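You operate a simulated robot arm through the tools that you are given. There is no shell and no other tool. Be economical: measure what you need, move in short steps, check, and stop when the job is done.

You are at the controls of a simulated robot arm. One attempt, no reset.

Task
Clamp the brown lead in the way of its colour and pull-test it.
Fine: lever up, pin fully down, lever down, then a firm pull.

Only the result counts: the job must be done as asked and must still hold three seconds after the hand-in. Knocking over, shifting, dropping, spilling or breaking anything else fails it.

Robot
A 7-joint arm with a two-finger parallel gripper, fixed in place. Base frame: the origin is at the foot of the arm, x ahead of it, y to its left, z up; the work surface is at about z = 0. Lengths are in m, angles in degrees, forces in N, time in s.
With the tool pointing down near the work surface it reaches from about 0.24 to 0.62 m from the base axis. Its first joint turns from -66.0 to 66.0 degrees. Payload 2.6 kg.
The tool frame sits at the grasp point between the pads (the TCP): z along the fingers, y along the line on which they close. The tips reach 0.03 m beyond it. Largest opening 0.094 m; finger width 0.028, thickness 0.01; the body of the gripper, 0.05 by 0.096 m, starts 0.055 m behind the TCP.
Orientation is that of the tool frame in the base frame, as [roll, pitch, yaw] about the fixed x, y, z axes, in that order (R = Rz(yaw) Ry(pitch) Rx(roll)). With the fingers straight down and closing along the base's y, the tool's x points along the base's -x, its y along +y and its z along -z.

Tools
- The arm moves only by the tool arm_command. Its argument "steps" is a list of rows, each an object of numbers (a shift or turn left out is 0, a gripper value left out holds the last): "jaw": the opening, from 0 (shut) to 1 (fully open); "dx", "dy", "dz": the shift along the base's x, y, z in m; "ax", "ay", "az": the turn, a rotation vector about the base's x, y, z in degrees. In form: [{"jaw": .., "dx": .., "dy": .., "dz": .., "ax": .., "ay": .., "az": ..}, ...]. A call has 1 to 10 rows; each row is the pose to reach, as a shift and turn from the pose commanded when the call began. A row lasts 0.2 s, in which the tool goes at most 0.05 m and 8.6 degrees; a call with a longer step from one row to the next is refused whole, and so is a gripper value outside its range. A pose out of reach is approached as far as the arm can. The call stops where the force on the tool passes 40 N (or 10 N more than at its start, if that is more) or the arm is blocked; 0.2 s more then pass. Each finger travels about 0.072 m/s and halts on what it meets, pressing with about 28 N; the grip force reading is that of the motor and also rises with nothing between the fingers. The clock runs only during rows and for 0.2 s after the last one: add rows that repeat a pose to give the fingers time. The reply holds the time, the measured pose of the TCP, the force on the tool along the base axes, the opening and the grip force, in the units named above and with some noise, with the torque about the TCP (base axes, N m) and any sound that the robot's microphone picked up, and new pictures: "views" is both (left out), scene, wrist or none.
- Cameras (640 x 400 px; columns grow to the right, rows downward): "scene" is fixed at [0.0365, 0.4293, 0.5709]; the picture's right is [-0.78, -0.63, 0.00], its down [-0.31, 0.39, -0.87] and it looks along [0.55, -0.67, -0.50] (base axes); focal length 323 px, centre (320, 200). "wrist" rides on the gripper at [0.076, 0.014, -0.102] in the tool frame; the picture's right is [-0.18, 0.98, 0.00], its down [-0.75, -0.14, -0.64] and it looks along [-0.63, -0.12, 0.77] (tool axes); focal length 243 px, centre (320, 200). There is no depth. A picture from a camera that has moved, and an enlarged one, comes with that camera's place and axes in the base frame and with its lens.
- close_up(camera, box): a new picture of the part [left, top, right, bottom] of that camera's present view, enlarged. It takes no simulated time.
- job_done(): hands the job in; it is judged then, once.

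Work in short steps. Places have to be worked out from the pictures, the camera data and where the tool is seen: move nearer, look again, correct. Check each grasp and each placing, and mend what went wrong. You have 120 turns and 200 pictures in all, those below and enlarged ones among them. Open the gripper and draw the arm clear of the work before you hand the job in, unless the task says otherwise; then end with one line.

The tools are called after "Request:" as name(argument=value, ...) on one line, values as JSON. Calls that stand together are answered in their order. arm_command: Moves the arm, as the interface text tells. Its arguments: {"type":"object","properties":{"steps":{"type":"array"},"views":{"type":"string","enum":["both","scene","wrist","none"]}},"required":["steps"]} The other tools are called the same way: close_up (camera, box) takes an enlarged picture of a part of a camera's view; job_done () hands the job in.

At the start:

```text
clock: 0.0
position: [0.3601, -0.0324, 0.4109]
orientation: [-179.9, 0.0, 180.0]
force: [-0.2, 0.5, -0.3]
ft_torque: [0.0, 0.03, -0.01]
gripper_width: 0.094
gripper_force: 0.1
```

scene: 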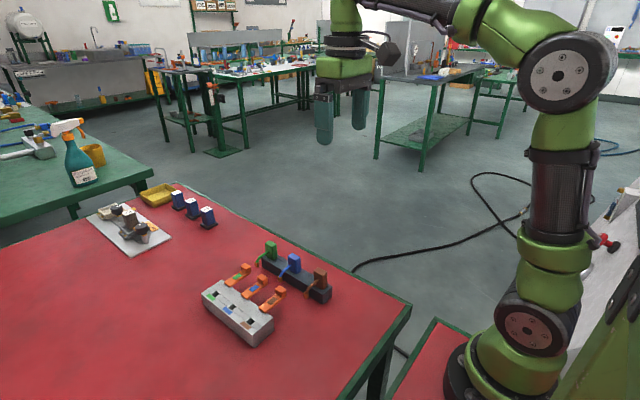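
wrist: 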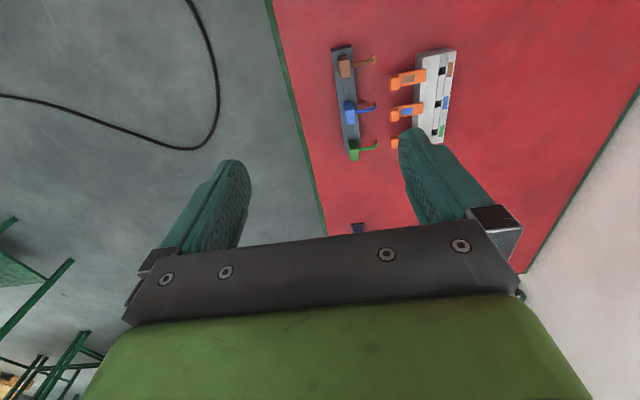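

I'll enlarge the terminal block and lead rack in both cameras to understand the layout.

Request:
close_up(camera="scene", box=[180, 220, 350, 360])

Request:
close_up(camera="wrist", box=[310, 30, 480, 170])

```text
2.86 times, centred on (265, 290) of scene
camera zoom: at [0.0365, 0.4293, 0.5709], right [-0.78, -0.63, 0.0], down [-0.31, 0.39, -0.87], along [0.55, -0.67, -0.5], focal length 924 px, centre (477, -57)
```

zoom: 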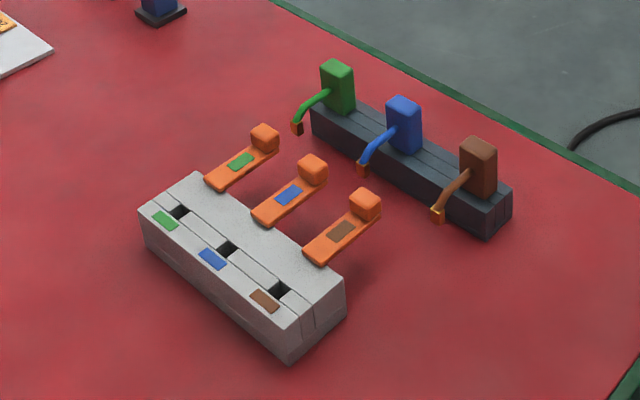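

```text
2.86 times, centred on (395, 100) of wrist
camera zoom: at [0.2817, -0.0176, 0.5138], right [0.18, 0.98, 0.0], down [0.75, -0.14, 0.64], along [0.63, -0.12, -0.77], focal length 693 px, centre (106, 486)
```

zoom: 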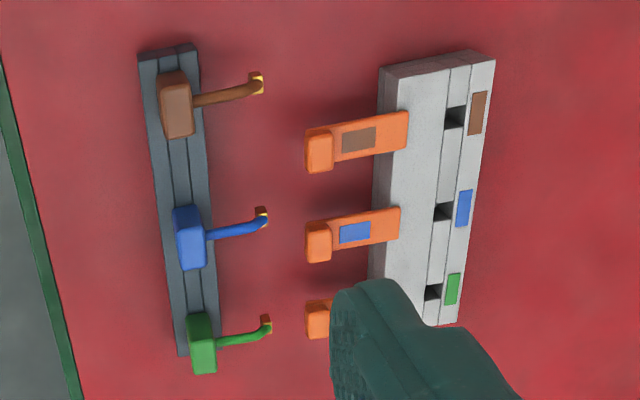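

The leads sit in a rack at about y≈0.0 and the block's holes at about y≈0.175. The levers stick out in -y. I'll move the wrist camera closer for better measurements.

Request:
arm_command(steps=[{"dx": -0.008, "dy": 0.023, "dz": -0.03}, {"dx": -0.016, "dy": 0.046, "dz": -0.06}, {"dx": -0.024, "dy": 0.07, "dz": -0.09}, {"dx": -0.032, "dy": 0.093, "dz": -0.12}, {"dx": -0.04, "dy": 0.116, "dz": -0.15}, {"dx": -0.05, "dy": 0.14, "dz": -0.18}, {"dx": -0.06, "dy": 0.15, "dz": -0.21}, {"dx": -0.06, "dy": 0.15, "dz": -0.21}])

```text
clock: 1.8
position: [0.3, 0.1205, 0.2023]
orientation: [-179.9, -0.1, -179.9]
force: [-0.2, -0.3, 0.5]
ft_torque: [0.0, -0.02, 0.01]
gripper_width: 0.0939
gripper_force: 0.1
camera wrist: at [0.2212, 0.1348, 0.3042], right [0.18, 0.98, 0.0], down [0.75, -0.14, 0.64], along [0.63, -0.12, -0.77], focal length 243 px, centre (320, 200)
```

scene: 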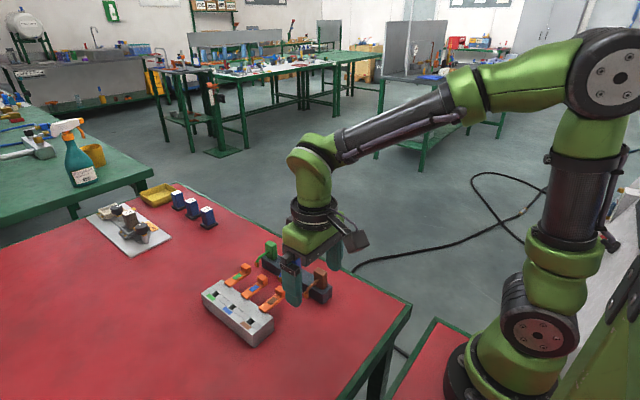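
wrist: 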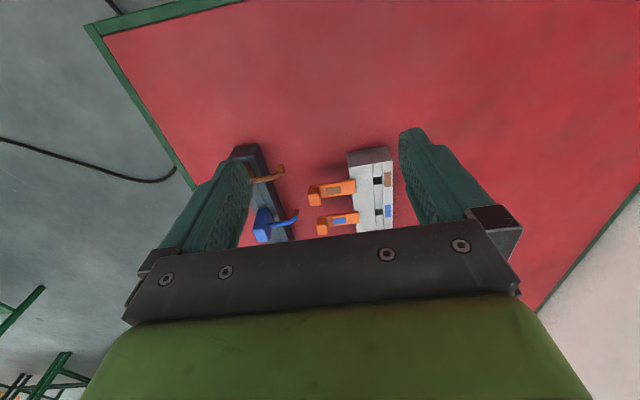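

The gripper hides part of the scene, so I'll back up a little in -x and take an enlarged view.

Request:
arm_command(steps=[{"dx": -0.03, "dy": 0.01}, {"dx": -0.06, "dy": 0.0, "dz": -0.02}, {"dx": -0.06, "dy": 0.0, "dz": -0.02}], views="none")

Request:
close_up(camera="wrist", box=[220, 130, 420, 260])

Request:
close_up(camera="scene", box=[190, 230, 340, 350])

```text
clock: 2.6
position: [0.2391, 0.12, 0.1804]
orientation: [180.0, 0.1, -179.9]
force: [0.5, -0.6, -0.4]
ft_torque: [0.01, 0.04, 0.0]
gripper_width: 0.0942
gripper_force: 0.0
```

```text
3.08 times, centred on (320, 195) of wrist
camera zoom: at [0.1605, 0.1352, 0.2836], right [0.18, 0.98, 0.0], down [0.75, -0.14, 0.64], along [0.63, -0.12, -0.77], focal length 746 px, centre (320, 215)
```

zoom: 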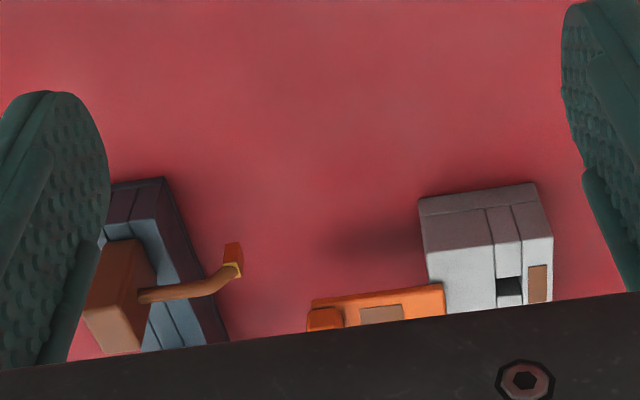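

```text
3.33 times, centred on (265, 290) of scene
camera zoom: at [0.0365, 0.4293, 0.5709], right [-0.78, -0.63, 0.0], down [-0.31, 0.39, -0.87], along [0.55, -0.67, -0.5], focal length 1078 px, centre (503, -100)
```

zoom: 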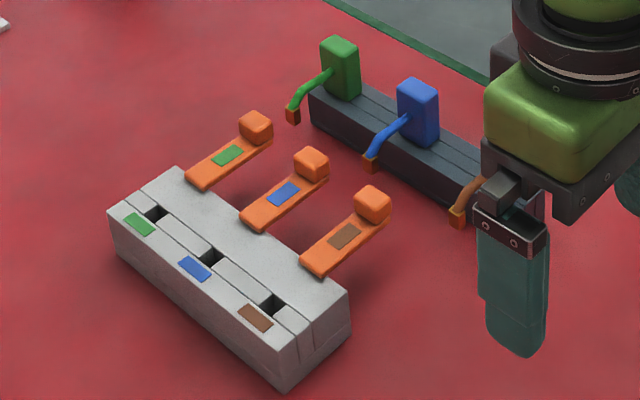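

Tilting the tool so the wrist camera looks more horizontally along +x should show the lever profile.

Request:
arm_command(steps=[{"dz": 0.02, "ay": -8}, {"dz": 0.02, "ay": -16}, {"dz": 0.02, "ay": -24}, {"dz": 0.02, "ay": -30}, {"dz": 0.02, "ay": -30}], views="wrist")

```text
clock: 3.8
position: [0.2386, 0.117, 0.2009]
orientation: [-179.9, 30.1, -179.9]
force: [0.3, 0.0, -0.1]
ft_torque: [0.0, 0.01, 0.0]
gripper_width: 0.094
gripper_force: 0.0
camera wrist: at [0.1198, 0.1327, 0.2521], right [0.16, 0.98, 0.09], down [0.33, -0.14, 0.93], along [0.93, -0.12, -0.35], focal length 243 px, centre (320, 200)
```

wrist: 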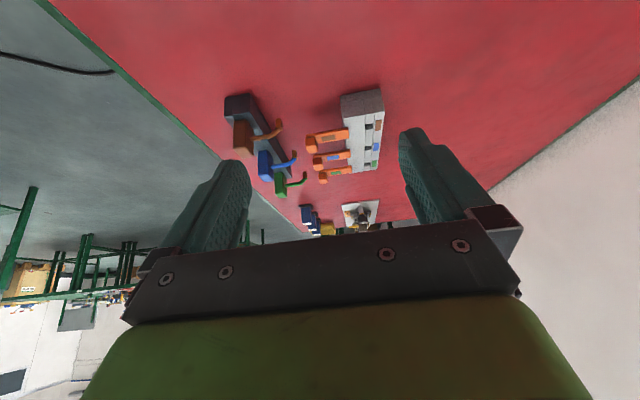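

Excellent view. I'll enlarge it.

Request:
close_up(camera="wrist", box=[210, 80, 400, 220])

Request:
close_up(camera="wrist", box=[295, 85, 391, 155])

Request:
close_up(camera="wrist", box=[215, 85, 311, 155])

```text
2.86 times, centred on (305, 150) of wrist
camera zoom: at [0.1198, 0.1327, 0.2521], right [0.16, 0.98, 0.09], down [0.33, -0.14, 0.93], along [0.93, -0.12, -0.35], focal length 693 px, centre (363, 343)
```

zoom: 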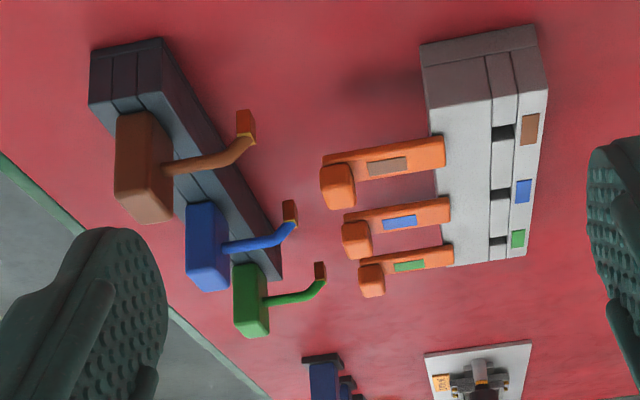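

```text
5.71 times, centred on (343, 120) of wrist
camera zoom: at [0.1198, 0.1327, 0.2521], right [0.16, 0.98, 0.09], down [0.33, -0.14, 0.93], along [0.93, -0.12, -0.35], focal length 1386 px, centre (189, 657)
```

zoom: 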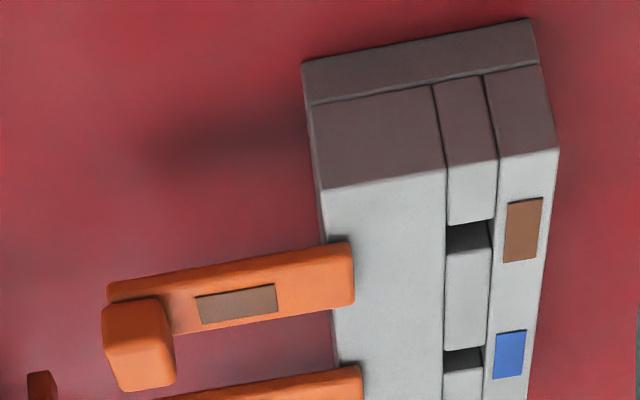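

```text
5.71 times, centred on (263, 120) of wrist
camera zoom: at [0.1198, 0.1327, 0.2521], right [0.16, 0.98, 0.09], down [0.33, -0.14, 0.93], along [0.93, -0.12, -0.35], focal length 1386 px, centre (646, 657)
```

zoom: 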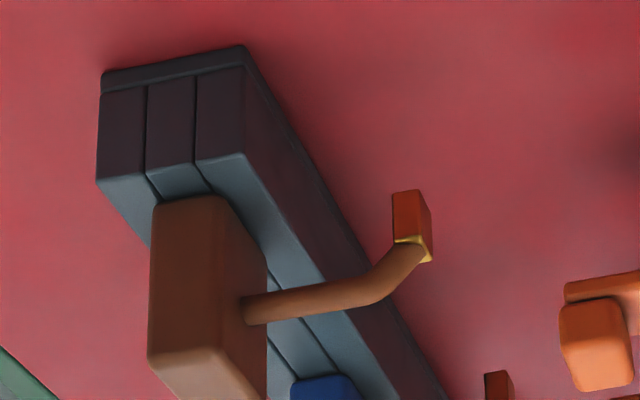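

Measured so far:

| Item | Position |
|---|---|
| Brown hole | about (0.419, 0.1755, z top 0.039) |
| Brown lever knob | about (0.417, 0.091, 0.054) |
| Lever hinge | near y≈0.14 |

I'll level the tool, then yaw it so the fingers close along x.

Request:
arm_command(steps=[{"dx": 0.03, "ay": 8}, {"dx": 0.06, "dz": 0.01, "ay": 16}, {"dx": 0.09, "dy": -0.01, "dz": 0.02, "ay": 24}, {"dx": 0.12, "dy": -0.02, "dz": 0.03, "ay": 30.1}, {"dx": 0.15, "dy": -0.03, "dz": 0.03, "ay": 30.1}, {"dx": 0.178, "dy": -0.03, "dz": 0.03, "ay": 30.1}], views="none")

Request:
arm_command(steps=[{"az": 8.5}, {"az": 17}, {"az": 25.5}, {"az": 34}, {"az": 42.5}, {"az": 51}, {"az": 59.5}, {"az": 68}, {"az": 76.5}, {"az": 85}], views="none")

Request:
arm_command(steps=[{"az": 4.9, "jaw": 0.5}, {"az": 4.9, "jaw": 0.5}, {"az": 4.9, "jaw": 0.5}], views="both")

```text
clock: 5.2
position: [0.417, 0.0847, 0.2288]
orientation: [-180.0, -0.1, -180.0]
force: [0.3, -0.6, 0.2]
ft_torque: [0.01, 0.02, -0.03]
gripper_width: 0.0938
gripper_force: 0.0
```

```text
clock: 7.4
position: [0.4173, 0.0874, 0.2314]
orientation: [-180.0, -0.1, -94.7]
force: [1.1, -0.1, 0.9]
ft_torque: [-0.02, -0.01, 0.04]
gripper_width: 0.0939
gripper_force: 0.2
```

```text
clock: 8.2
position: [0.4184, 0.087, 0.2306]
orientation: [179.9, -0.2, -90.0]
force: [0.8, 0.1, -0.5]
ft_torque: [0.01, -0.02, 0.01]
gripper_width: 0.047
gripper_force: 0.1
camera wrist: at [0.4017, 0.012, 0.3335], right [-0.98, 0.18, 0.0], down [0.14, 0.75, 0.64], along [0.12, 0.63, -0.77], focal length 243 px, centre (320, 200)
```

scene: 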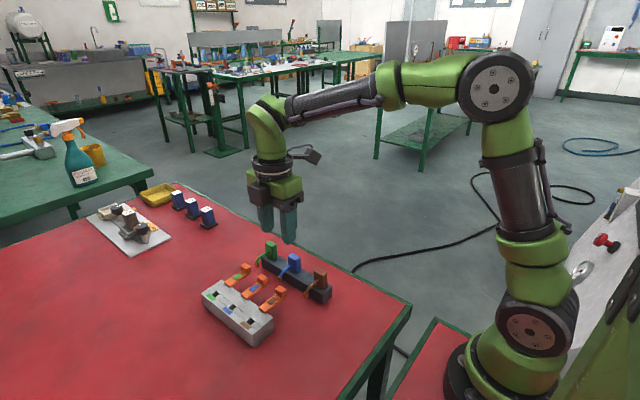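
wrist: 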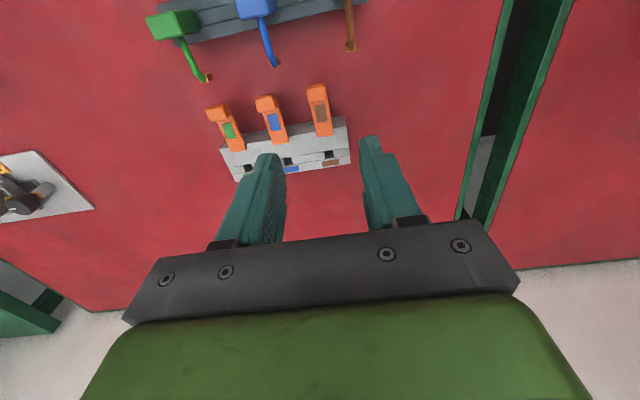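

I'll take enlarged views of the levers and leads from here.

Request:
close_up(camera="wrist", box=[280, 70, 380, 180])

Request:
close_up(camera="scene", box=[235, 250, 335, 350])

```text
3.64 times, centred on (330, 125) of wrist
camera zoom: at [0.4017, 0.012, 0.3335], right [-0.98, 0.18, 0.0], down [0.14, 0.75, 0.64], along [0.12, 0.63, -0.77], focal length 882 px, centre (284, 473)
```

zoom: 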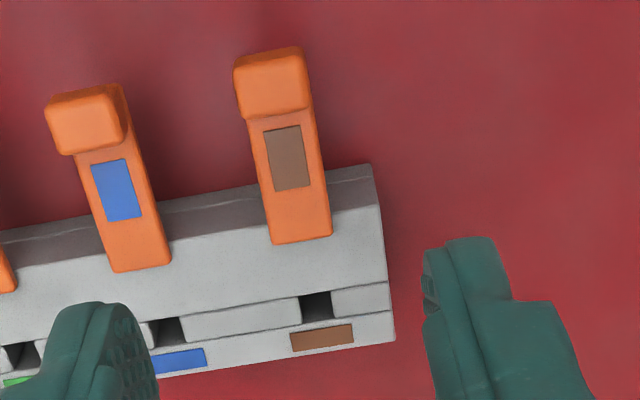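

```text
4.00 times, centred on (285, 300) of scene
camera zoom: at [0.0365, 0.4293, 0.5709], right [-0.78, -0.63, 0.0], down [-0.31, 0.39, -0.87], along [0.55, -0.67, -0.5], focal length 1293 px, centre (460, -200)
```

zoom: 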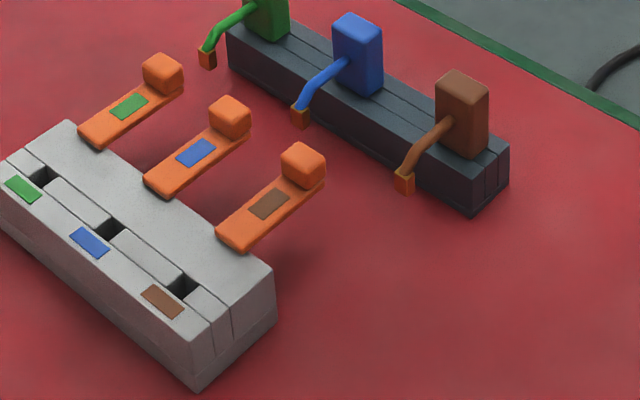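

The knob is at x≈0.418, y≈0.09, about 0.02 wide. I'll descend around it with the jaw half open.

Request:
arm_command(steps=[{"dy": 0.003, "dz": -0.04, "jaw": 0.5}, {"dy": 0.003, "dz": -0.08}, {"dy": 0.003, "dz": -0.115}, {"dy": 0.003, "dz": -0.115}])

```text
clock: 9.2
position: [0.4153, 0.0903, 0.116]
orientation: [-180.0, -0.1, -90.2]
force: [-0.2, 0.4, 0.1]
ft_torque: [-0.01, -0.03, 0.01]
gripper_width: 0.0467
gripper_force: 0.0
camera wrist: at [0.3995, 0.0142, 0.2191], right [-0.98, 0.19, 0.0], down [0.14, 0.75, 0.64], along [0.12, 0.63, -0.77], focal length 243 px, centre (320, 200)
```

scene: 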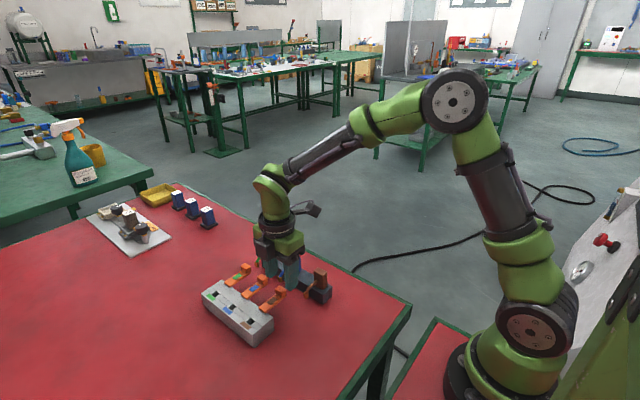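
wrist: 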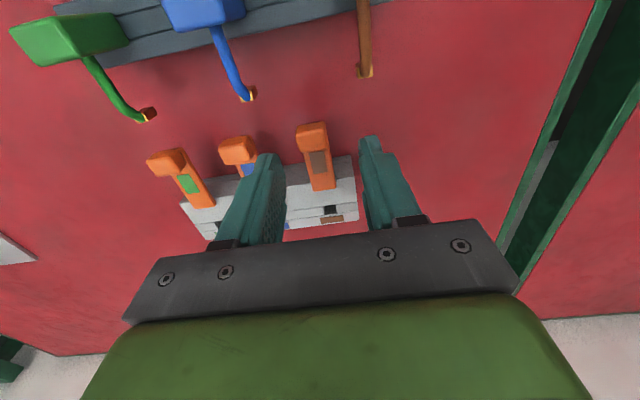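

The knob sits between the fingertips. I'll descend and close gently.

Request:
arm_command(steps=[{"dx": 0.002, "dz": -0.025}, {"dx": 0.002, "dz": -0.05}, {"dx": 0.002, "dz": -0.05}])

Request:
close_up(camera="scene", box=[220, 220, 340, 340])

```text
clock: 10.0
position: [0.4188, 0.0926, 0.0661]
orientation: [179.9, -0.1, -90.2]
force: [1.1, 0.1, -0.5]
ft_torque: [0.01, -0.01, 0.02]
gripper_width: 0.0467
gripper_force: 0.0
camera wrist: at [0.402, 0.0166, 0.1691], right [-0.98, 0.18, 0.0], down [0.14, 0.75, 0.64], along [0.12, 0.63, -0.77], focal length 243 px, centre (320, 200)
```

scene: 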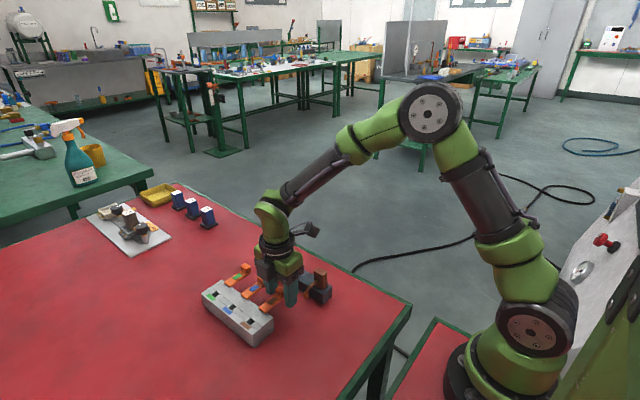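
wrist: 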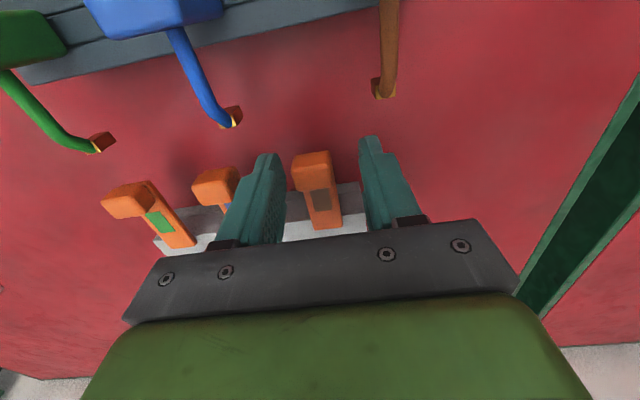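

```text
3.33 times, centred on (280, 280) of scene
camera zoom: at [0.0365, 0.4293, 0.5709], right [-0.78, -0.63, 0.0], down [-0.31, 0.39, -0.87], along [0.55, -0.67, -0.5], focal length 1078 px, centre (453, -67)
```

zoom: 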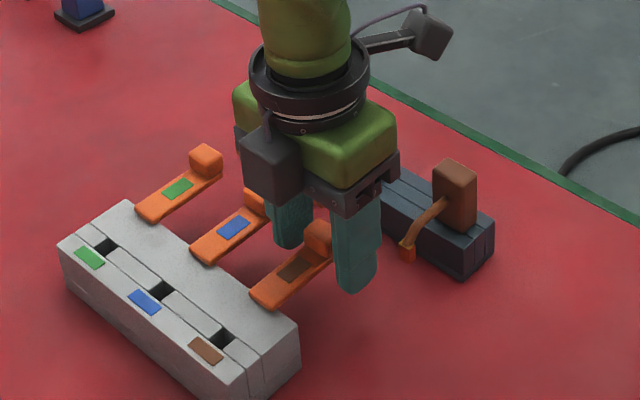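

The knob is nicely between the fingers, so I'll close on it.

Request:
arm_command(steps=[{"jaw": 0.1}, {"jaw": 0.1}, {"jaw": 0.1}], views="wrist")

```text
clock: 10.8
position: [0.4216, 0.0906, 0.0667]
orientation: [-179.3, 0.0, -89.9]
force: [31.2, 2.7, -7.1]
ft_torque: [-0.29, 0.02, -0.02]
gripper_width: 0.0218
gripper_force: 44.6
camera wrist: at [0.4044, 0.0163, 0.1703], right [-0.98, 0.18, -0.01], down [0.13, 0.75, 0.64], along [0.13, 0.63, -0.77], focal length 243 px, centre (320, 200)
```

wrist: 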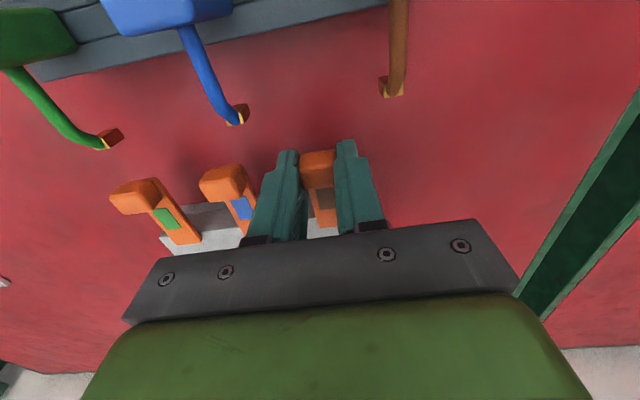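

The grip is off-centre, with +31 N in x. I'll shift a few mm in +x to relieve it.

Request:
arm_command(steps=[{"dx": 0.003}, {"dx": 0.003}], views="none")

```text
clock: 11.4
position: [0.422, 0.0914, 0.068]
orientation: [180.0, -0.1, -90.1]
force: [5.0, -3.1, 18.2]
ft_torque: [0.86, -0.08, 0.32]
gripper_width: 0.0216
gripper_force: 44.8
```

Force relieved. Now I'll start the lever up its arc in small steps.

Request:
arm_command(steps=[{"dy": 0.0025, "dz": 0.007}, {"dy": 0.0057, "dz": 0.014}, {"dy": 0.0057, "dz": 0.014}], views="wrist")

```text
clock: 12.2
position: [0.4214, 0.0941, 0.0797]
orientation: [-180.0, -0.3, -90.1]
force: [15.5, -14.8, -17.8]
ft_torque: [-1.33, -0.46, 0.18]
gripper_width: 0.0218
gripper_force: 45.0
camera wrist: at [0.4057, 0.0195, 0.1821], right [-0.98, 0.19, 0.0], down [0.14, 0.76, 0.64], along [0.12, 0.63, -0.77], focal length 243 px, centre (320, 200)
```

wrist: 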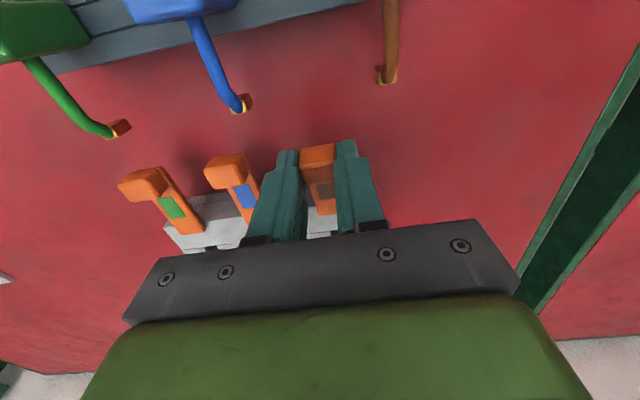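

The lever follows. I'll continue the arc and tilt the tool partly with it to ease the pivot torque.

Request:
arm_command(steps=[{"dy": 0.004, "dz": 0.0055, "ax": -8}, {"dy": 0.0079, "dz": 0.0104, "ax": -15}, {"dy": 0.013, "dz": 0.0145, "ax": -20}, {"dy": 0.0183, "dz": 0.0183, "ax": -25}, {"dy": 0.0183, "dz": 0.0183, "ax": -25}])

Request:
close_up(camera="scene", box=[220, 220, 340, 340])

```text
clock: 13.4
position: [0.4229, 0.1137, 0.0959]
orientation: [179.9, -25.2, -90.0]
force: [8.4, -9.6, -19.3]
ft_torque: [-1.08, -0.28, 0.31]
gripper_width: 0.0217
gripper_force: 44.8
camera wrist: at [0.406, 0.0891, 0.2216], right [-0.98, 0.17, -0.08], down [0.14, 0.96, 0.26], along [0.12, 0.24, -0.96], focal length 243 px, centre (320, 200)
```

scene: 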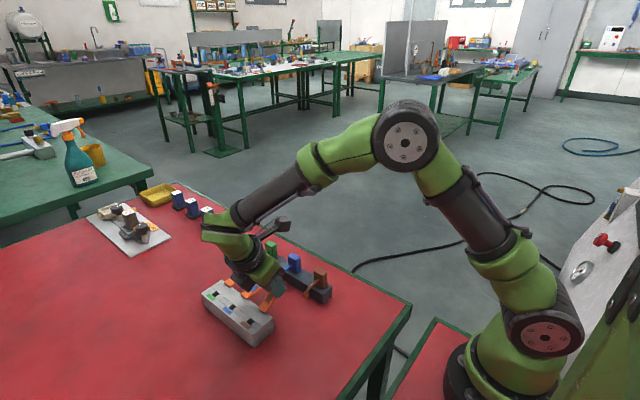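
wrist: 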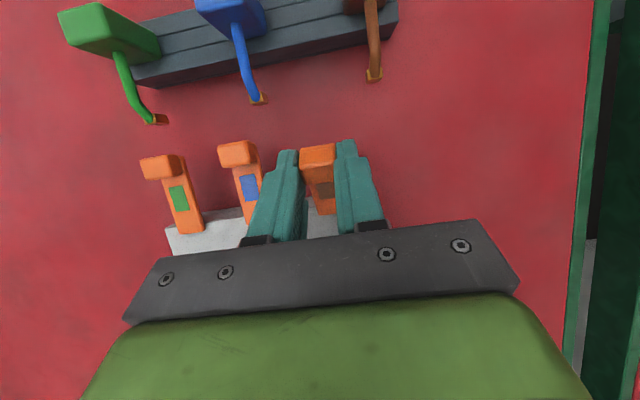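

```text
3.33 times, centred on (280, 280) of scene
camera zoom: at [0.0366, 0.4293, 0.5708], right [-0.78, -0.63, 0.0], down [-0.31, 0.39, -0.87], along [0.55, -0.67, -0.5], focal length 1078 px, centre (453, -67)
```

zoom: 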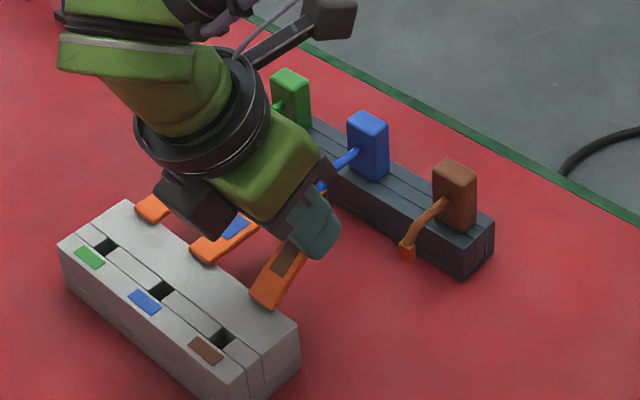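

The lever is rising, now at about 45–60°. I'll continue.

Request:
arm_command(steps=[{"dy": 0.006, "dz": 0.003, "ax": -8}, {"dy": 0.012, "dz": 0.005, "ax": -14}, {"dy": 0.0185, "dz": 0.0062, "ax": -20}, {"dy": 0.025, "dz": 0.0067, "ax": -26}, {"dy": 0.025, "dz": 0.0067, "ax": -26}])

Request:
close_up(camera="scene", box=[200, 220, 340, 360])

```text
clock: 14.6
position: [0.4211, 0.1377, 0.104]
orientation: [-180.0, -51.5, -90.4]
force: [-3.1, -27.9, -12.9]
ft_torque: [0.37, 0.07, 0.1]
gripper_width: 0.0216
gripper_force: 45.0
camera wrist: at [0.4061, 0.1704, 0.2275], right [-0.98, 0.12, -0.14], down [0.15, 0.97, -0.19], along [0.12, -0.21, -0.97], focal length 243 px, centre (320, 200)
```

scene: 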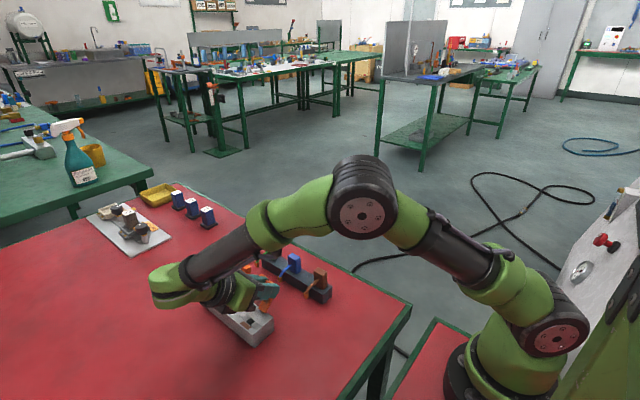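
wrist: 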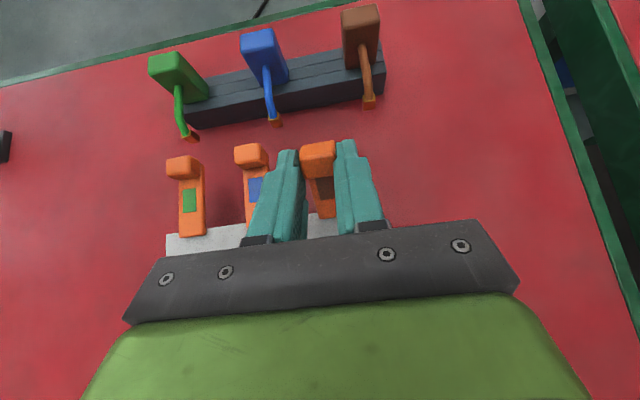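

```text
2.86 times, centred on (270, 290) of scene
camera zoom: at [0.0366, 0.4293, 0.5708], right [-0.78, -0.63, 0.0], down [-0.31, 0.39, -0.87], along [0.55, -0.67, -0.5], focal length 924 px, centre (463, -57)
```

zoom: 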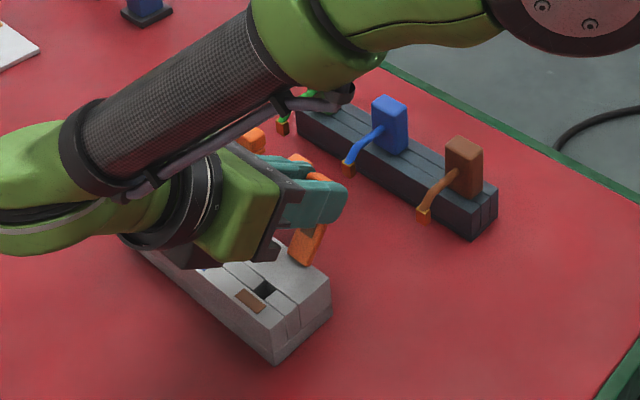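

Some resistance (-28 N in y), which may be the upper stop or a detent. I'll push a bit further to see.

Request:
arm_command(steps=[{"dy": 0.003, "dz": 0.0, "ax": -3}, {"dy": 0.006, "dz": 0.0, "ax": -6}, {"dy": 0.006, "dz": 0.0, "ax": -6}], views="none")

```text
clock: 15.4
position: [0.4213, 0.1449, 0.1045]
orientation: [179.9, -57.2, -90.2]
force: [-7.8, -24.7, -9.6]
ft_torque: [0.78, 0.07, -0.14]
gripper_width: 0.0217
gripper_force: 45.0
```

It's still moving without the force rising. I'll continue a bit without more tilt.

Request:
arm_command(steps=[{"dy": 0.004, "dz": -0.0005}, {"dy": 0.008, "dz": -0.001}, {"dy": 0.008, "dz": -0.001}], views="scene")

Request:
close_up(camera="scene", box=[200, 220, 340, 360])

```text
clock: 16.2
position: [0.4237, 0.1554, 0.1035]
orientation: [-179.8, -57.0, -90.0]
force: [-0.5, 0.4, -0.2]
ft_torque: [0.01, 0.0, -0.01]
gripper_width: 0.0095
gripper_force: 0.0
```

scene: 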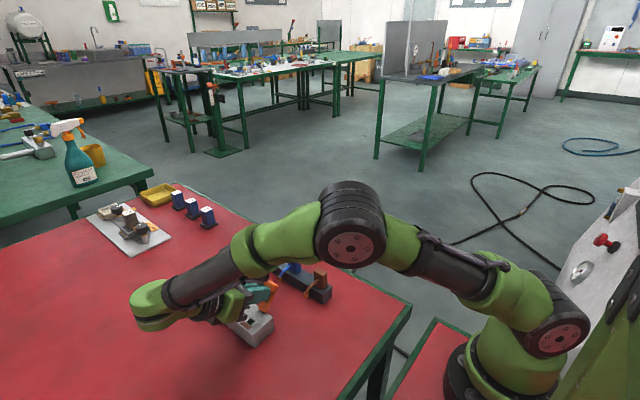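

```text
2.86 times, centred on (270, 290) of scene
camera zoom: at [0.0365, 0.4293, 0.5709], right [-0.78, -0.63, 0.0], down [-0.31, 0.39, -0.87], along [0.55, -0.67, -0.5], focal length 924 px, centre (463, -57)
```

zoom: 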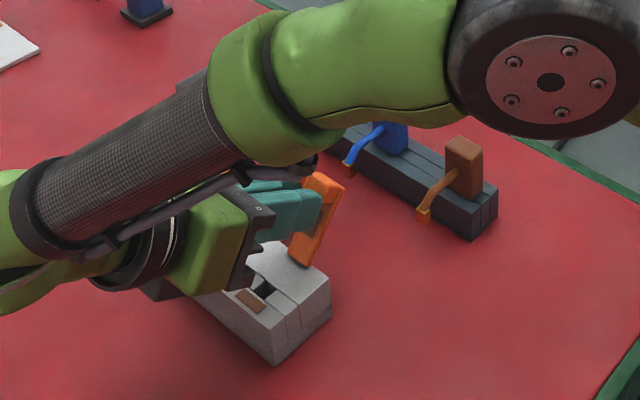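

The fingers slipped off, but the lever stays raised by itself at about 60°, likely its stop. I'll back out along the tool axis, then level off.

Request:
arm_command(steps=[{"dy": 0.02, "dz": 0.018, "jaw": 0.3}, {"dy": 0.035, "dz": 0.045, "jaw": 0.5}, {"dy": 0.04, "dz": 0.09, "ax": 8}, {"dy": 0.04, "dz": 0.12, "ax": 16}, {"dy": 0.03, "dz": 0.13, "ax": 24}, {"dy": 0.02, "dz": 0.13, "ax": 32}, {"dy": 0.01, "dz": 0.13, "ax": 40}, {"dy": 0.0, "dz": 0.13, "ax": 48}, {"dy": -0.02, "dz": 0.13, "ax": 57}], views="both")

Request:
close_up(camera="scene", box=[200, 220, 340, 360])

```text
refused: row 9 steps farther than a row can; nothing moved
```

```text
2.86 times, centred on (270, 290) of scene
camera zoom: at [0.0365, 0.4293, 0.5709], right [-0.78, -0.63, 0.0], down [-0.31, 0.39, -0.87], along [0.55, -0.67, -0.5], focal length 924 px, centre (463, -57)
```

zoom: 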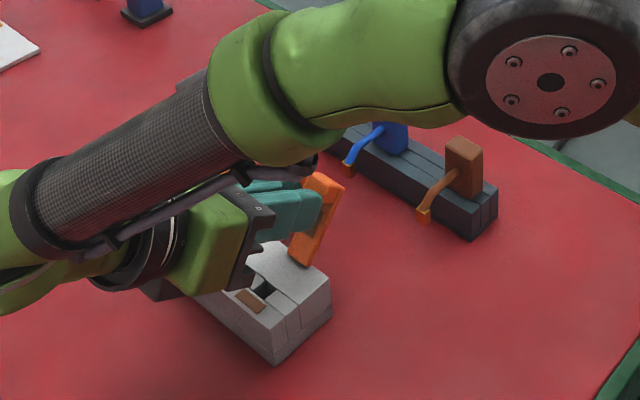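

One row turned 9°, over the limit, so I'll split it.

Request:
arm_command(steps=[{"dy": 0.02, "dz": 0.018, "jaw": 0.3}, {"dy": 0.035, "dz": 0.045, "jaw": 0.5}, {"dy": 0.04, "dz": 0.09, "ax": 8}, {"dy": 0.04, "dz": 0.12, "ax": 16}, {"dy": 0.03, "dz": 0.13, "ax": 24}, {"dy": 0.02, "dz": 0.13, "ax": 32}, {"dy": 0.01, "dz": 0.13, "ax": 40}, {"dy": 0.0, "dz": 0.13, "ax": 48.5}, {"dy": -0.02, "dz": 0.13, "ax": 57}, {"dy": -0.05, "dz": 0.13, "ax": 57}], views="both")

Request:
close_up(camera="scene", box=[200, 220, 340, 360])

```text
clock: 18.4
position: [0.4232, 0.1036, 0.2346]
orientation: [179.9, 0.0, -89.9]
force: [-0.7, 0.4, 0.7]
ft_torque: [0.01, -0.04, -0.03]
gripper_width: 0.0468
gripper_force: 0.0
camera wrist: at [0.4057, 0.0288, 0.3362], right [-0.98, 0.18, 0.0], down [0.14, 0.75, 0.64], along [0.12, 0.63, -0.77], focal length 243 px, centre (320, 200)
```

scene: 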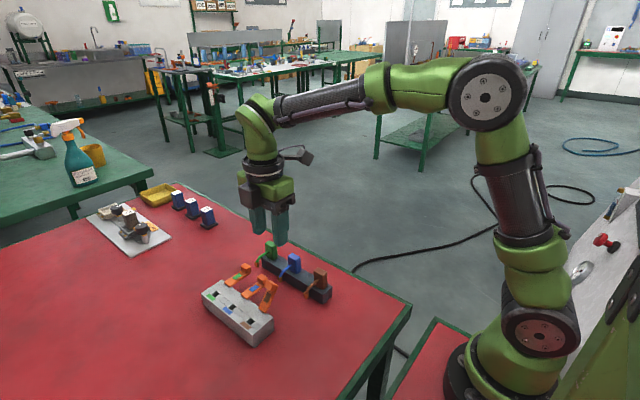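
wrist: 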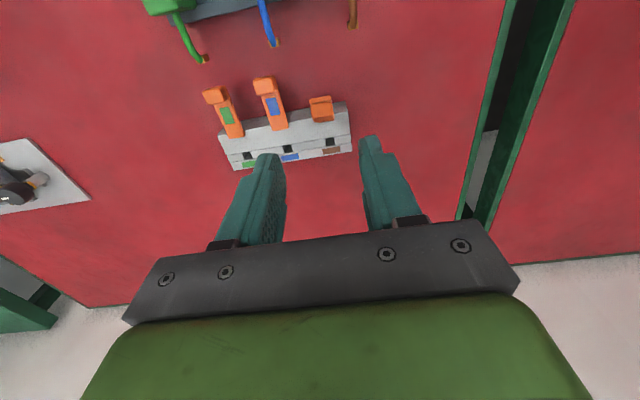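

```text
2.86 times, centred on (270, 290) of scene
camera zoom: at [0.0365, 0.4293, 0.5709], right [-0.78, -0.63, 0.0], down [-0.31, 0.39, -0.87], along [0.55, -0.67, -0.5], focal length 924 px, centre (463, -57)
```

zoom: 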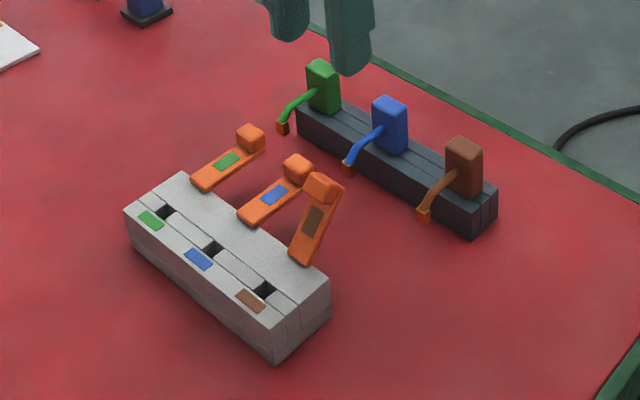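

The brown lever is up and stays there, and the block hasn't moved. Lead estimates:

| Part | Position |
|---|---|
| Handle | about (0.375, 0.0095), top z≈0.0765 |
| Ferrule | about (0.378, 0.055) |

I'll move above the handle with the fingers closing along x.

Request:
arm_command(steps=[{"dx": -0.01, "dy": -0.03, "dz": -0.02, "jaw": 0.55}, {"dx": -0.025, "dy": -0.06, "dz": -0.05}, {"dx": -0.047, "dy": -0.094, "dz": -0.08}, {"dx": -0.047, "dy": -0.094, "dz": -0.08}])

Request:
close_up(camera="wrist", box=[240, 80, 400, 220])

Request:
close_up(camera="scene", box=[240, 220, 360, 320])

```text
refused: row 3 steps farther than a row can; nothing moved
```

```text
2.86 times, centred on (320, 150) of wrist
camera zoom: at [0.4057, 0.0288, 0.3362], right [-0.98, 0.18, 0.0], down [0.14, 0.75, 0.64], along [0.12, 0.63, -0.77], focal length 693 px, centre (320, 343)
```

zoom: 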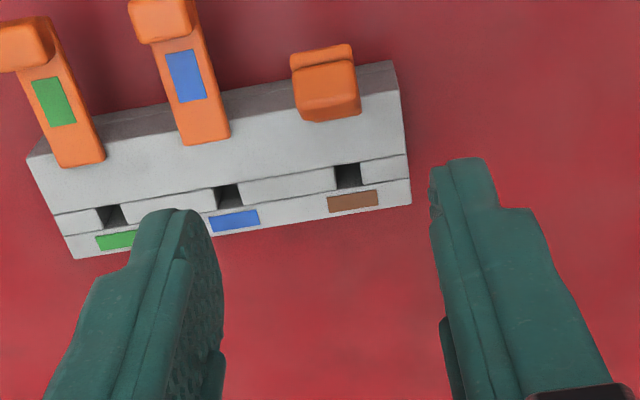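

```text
4.00 times, centred on (300, 270) of scene
camera zoom: at [0.0365, 0.4293, 0.5709], right [-0.78, -0.63, 0.0], down [-0.31, 0.39, -0.87], along [0.55, -0.67, -0.5], focal length 1293 px, centre (400, -80)
```

zoom: 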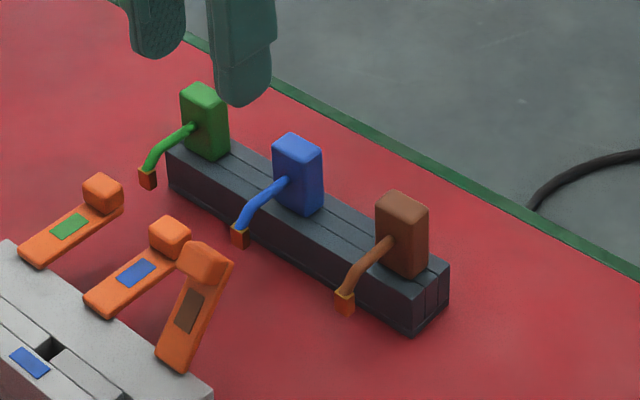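

Request:
arm_command(steps=[{"dx": -0.01, "dy": -0.025, "dz": -0.015, "jaw": 0.55}, {"dx": -0.02, "dy": -0.05, "dz": -0.035}, {"dx": -0.034, "dy": -0.075, "dz": -0.06}, {"dx": -0.048, "dy": -0.094, "dz": -0.08}, {"dx": -0.048, "dy": -0.094, "dz": -0.08}])

Request:
close_up(camera="wrist", box=[240, 80, 400, 220])

Request:
close_up(camera="scene", box=[240, 220, 360, 320])

```text
clock: 19.6
position: [0.3734, 0.0107, 0.1543]
orientation: [-180.0, -0.2, -90.1]
force: [0.1, 0.1, -1.0]
ft_torque: [-0.02, 0.0, 0.03]
gripper_width: 0.052
gripper_force: 0.1
camera wrist: at [0.3564, -0.0646, 0.2569], right [-0.98, 0.18, 0.0], down [0.14, 0.75, 0.64], along [0.12, 0.63, -0.77], focal length 243 px, centre (320, 200)
```

scene: 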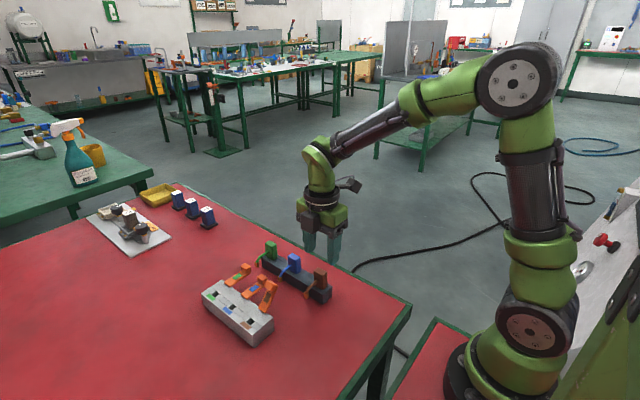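
wrist: 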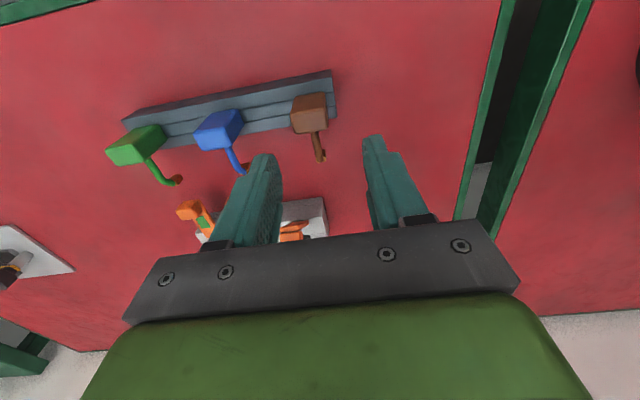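

```text
2.86 times, centred on (320, 150) of wrist
camera zoom: at [0.3564, -0.0646, 0.2569], right [-0.98, 0.18, 0.0], down [0.14, 0.75, 0.64], along [0.12, 0.63, -0.77], focal length 693 px, centre (320, 343)
```

zoom: 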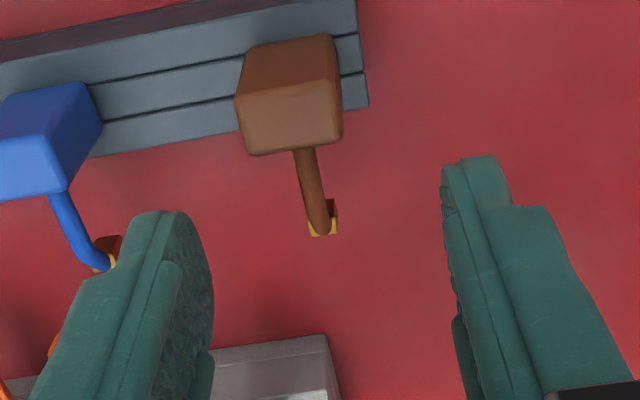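

```text
4.00 times, centred on (300, 270) of scene
camera zoom: at [0.0365, 0.4293, 0.5709], right [-0.78, -0.63, 0.0], down [-0.31, 0.39, -0.87], along [0.55, -0.67, -0.5], focal length 1293 px, centre (400, -80)
```

zoom: 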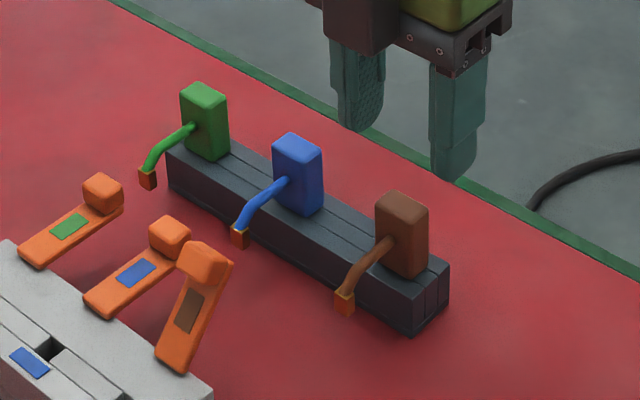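

The handle sits between the fingers laterally, with its centre at about (0.3765, 0.006). I'll descend in two stages.

Request:
arm_command(steps=[{"dx": 0.002, "dy": -0.004, "dz": -0.03}, {"dx": 0.002, "dy": -0.004, "dz": -0.06}, {"dx": 0.002, "dy": -0.004, "dz": -0.084}, {"dx": 0.002, "dy": -0.004, "dz": -0.084}], views="wrist")

Request:
close_up(camera="scene", box=[240, 220, 360, 320])

```text
clock: 20.6
position: [0.3758, 0.0076, 0.0666]
orientation: [180.0, -0.1, -90.1]
force: [-0.2, 0.1, 0.5]
ft_torque: [-0.02, -0.01, 0.01]
gripper_width: 0.0518
gripper_force: 0.0
camera wrist: at [0.3602, -0.0691, 0.1694], right [-0.98, 0.19, 0.0], down [0.14, 0.75, 0.64], along [0.12, 0.63, -0.77], focal length 243 px, centre (320, 200)
```

wrist: 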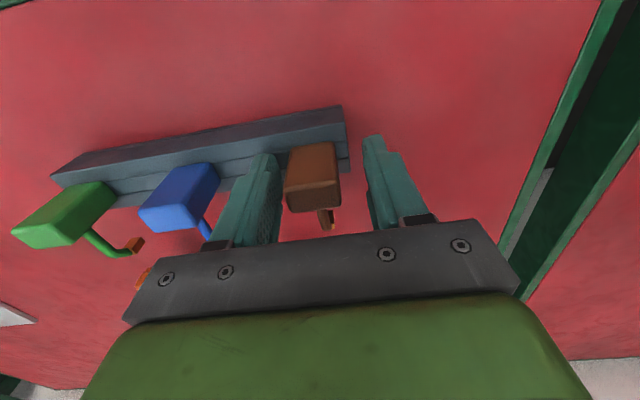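

```text
4.00 times, centred on (300, 270) of scene
camera zoom: at [0.0365, 0.4293, 0.5709], right [-0.78, -0.63, 0.0], down [-0.31, 0.39, -0.87], along [0.55, -0.67, -0.5], focal length 1293 px, centre (400, -80)
```

zoom: 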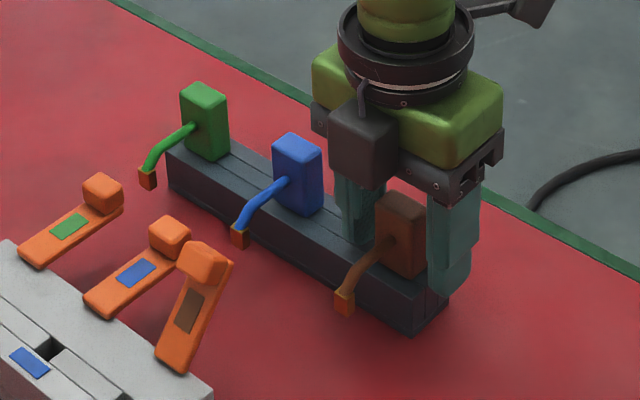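

I'll nudge +0.003 in x for centring, since the grip was biased last time, then close.

Request:
arm_command(steps=[{"dx": 0.003}, {"dx": 0.003, "jaw": 0.1}, {"dx": 0.003, "jaw": 0.1}, {"dx": 0.003, "jaw": 0.1}], views="none")

```text
clock: 21.6
position: [0.3786, 0.006, 0.0689]
orientation: [-180.0, 0.0, -90.1]
force: [-0.5, 0.0, 1.1]
ft_torque: [-0.01, -0.01, -0.01]
gripper_width: 0.0286
gripper_force: 27.9
```

Centred grip, width 0.0286, no side load. I'll lift straight up.

Request:
arm_command(steps=[{"dz": 0.01}, {"dz": 0.025}, {"dz": 0.05}, {"dz": 0.08}, {"dz": 0.08}])

Request:
close_up(camera="scene", box=[220, 200, 360, 320])

Request:
close_up(camera="wrist", box=[240, 120, 400, 260])

```text
clock: 22.8
position: [0.3785, 0.0043, 0.1502]
orientation: [180.0, -0.1, -90.0]
force: [0.6, -0.1, -0.7]
ft_torque: [-0.03, -0.04, 0.01]
gripper_width: 0.0282
gripper_force: 28.5
camera wrist: at [0.3639, -0.0713, 0.253], right [-0.98, 0.18, 0.0], down [0.14, 0.75, 0.64], along [0.12, 0.63, -0.77], focal length 243 px, centre (320, 200)
```

scene: 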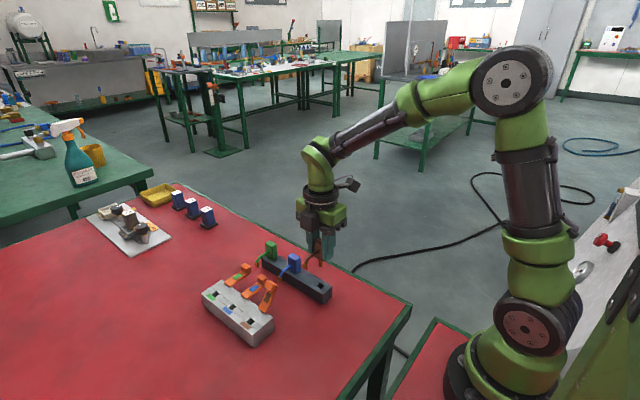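
wrist: 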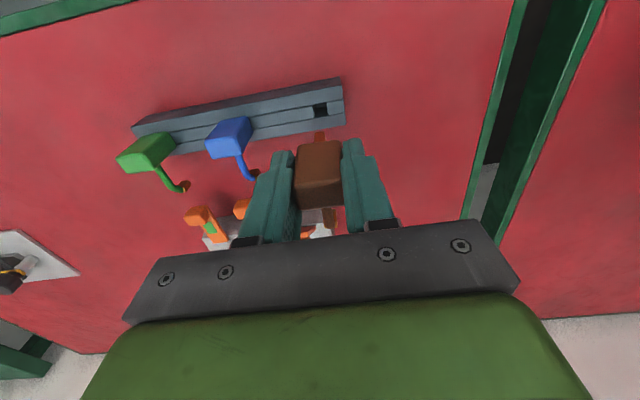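

```text
3.33 times, centred on (290, 260) of scene
camera zoom: at [0.0365, 0.4293, 0.5709], right [-0.78, -0.63, 0.0], down [-0.31, 0.39, -0.87], along [0.55, -0.67, -0.5], focal length 1078 px, centre (420, 0)
```

zoom: 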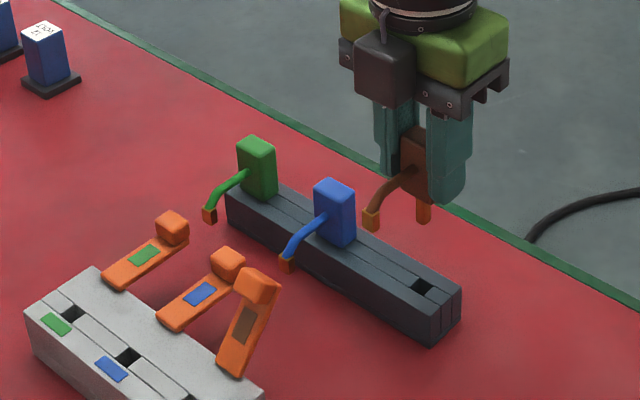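

```text
2.86 times, centred on (320, 190) of wrist
camera zoom: at [0.3639, -0.0713, 0.253], right [-0.98, 0.18, 0.0], down [0.14, 0.75, 0.64], along [0.12, 0.63, -0.77], focal length 693 px, centre (320, 229)
```

zoom: 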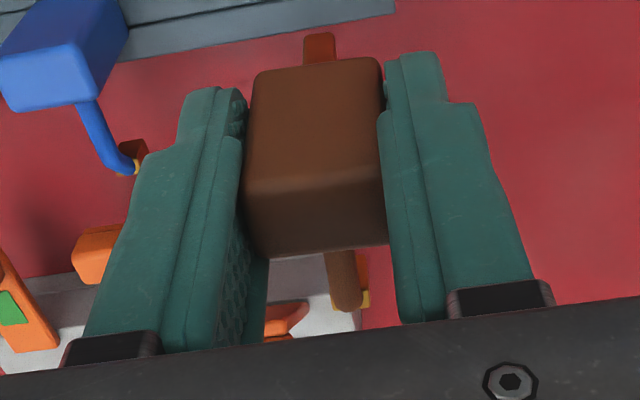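

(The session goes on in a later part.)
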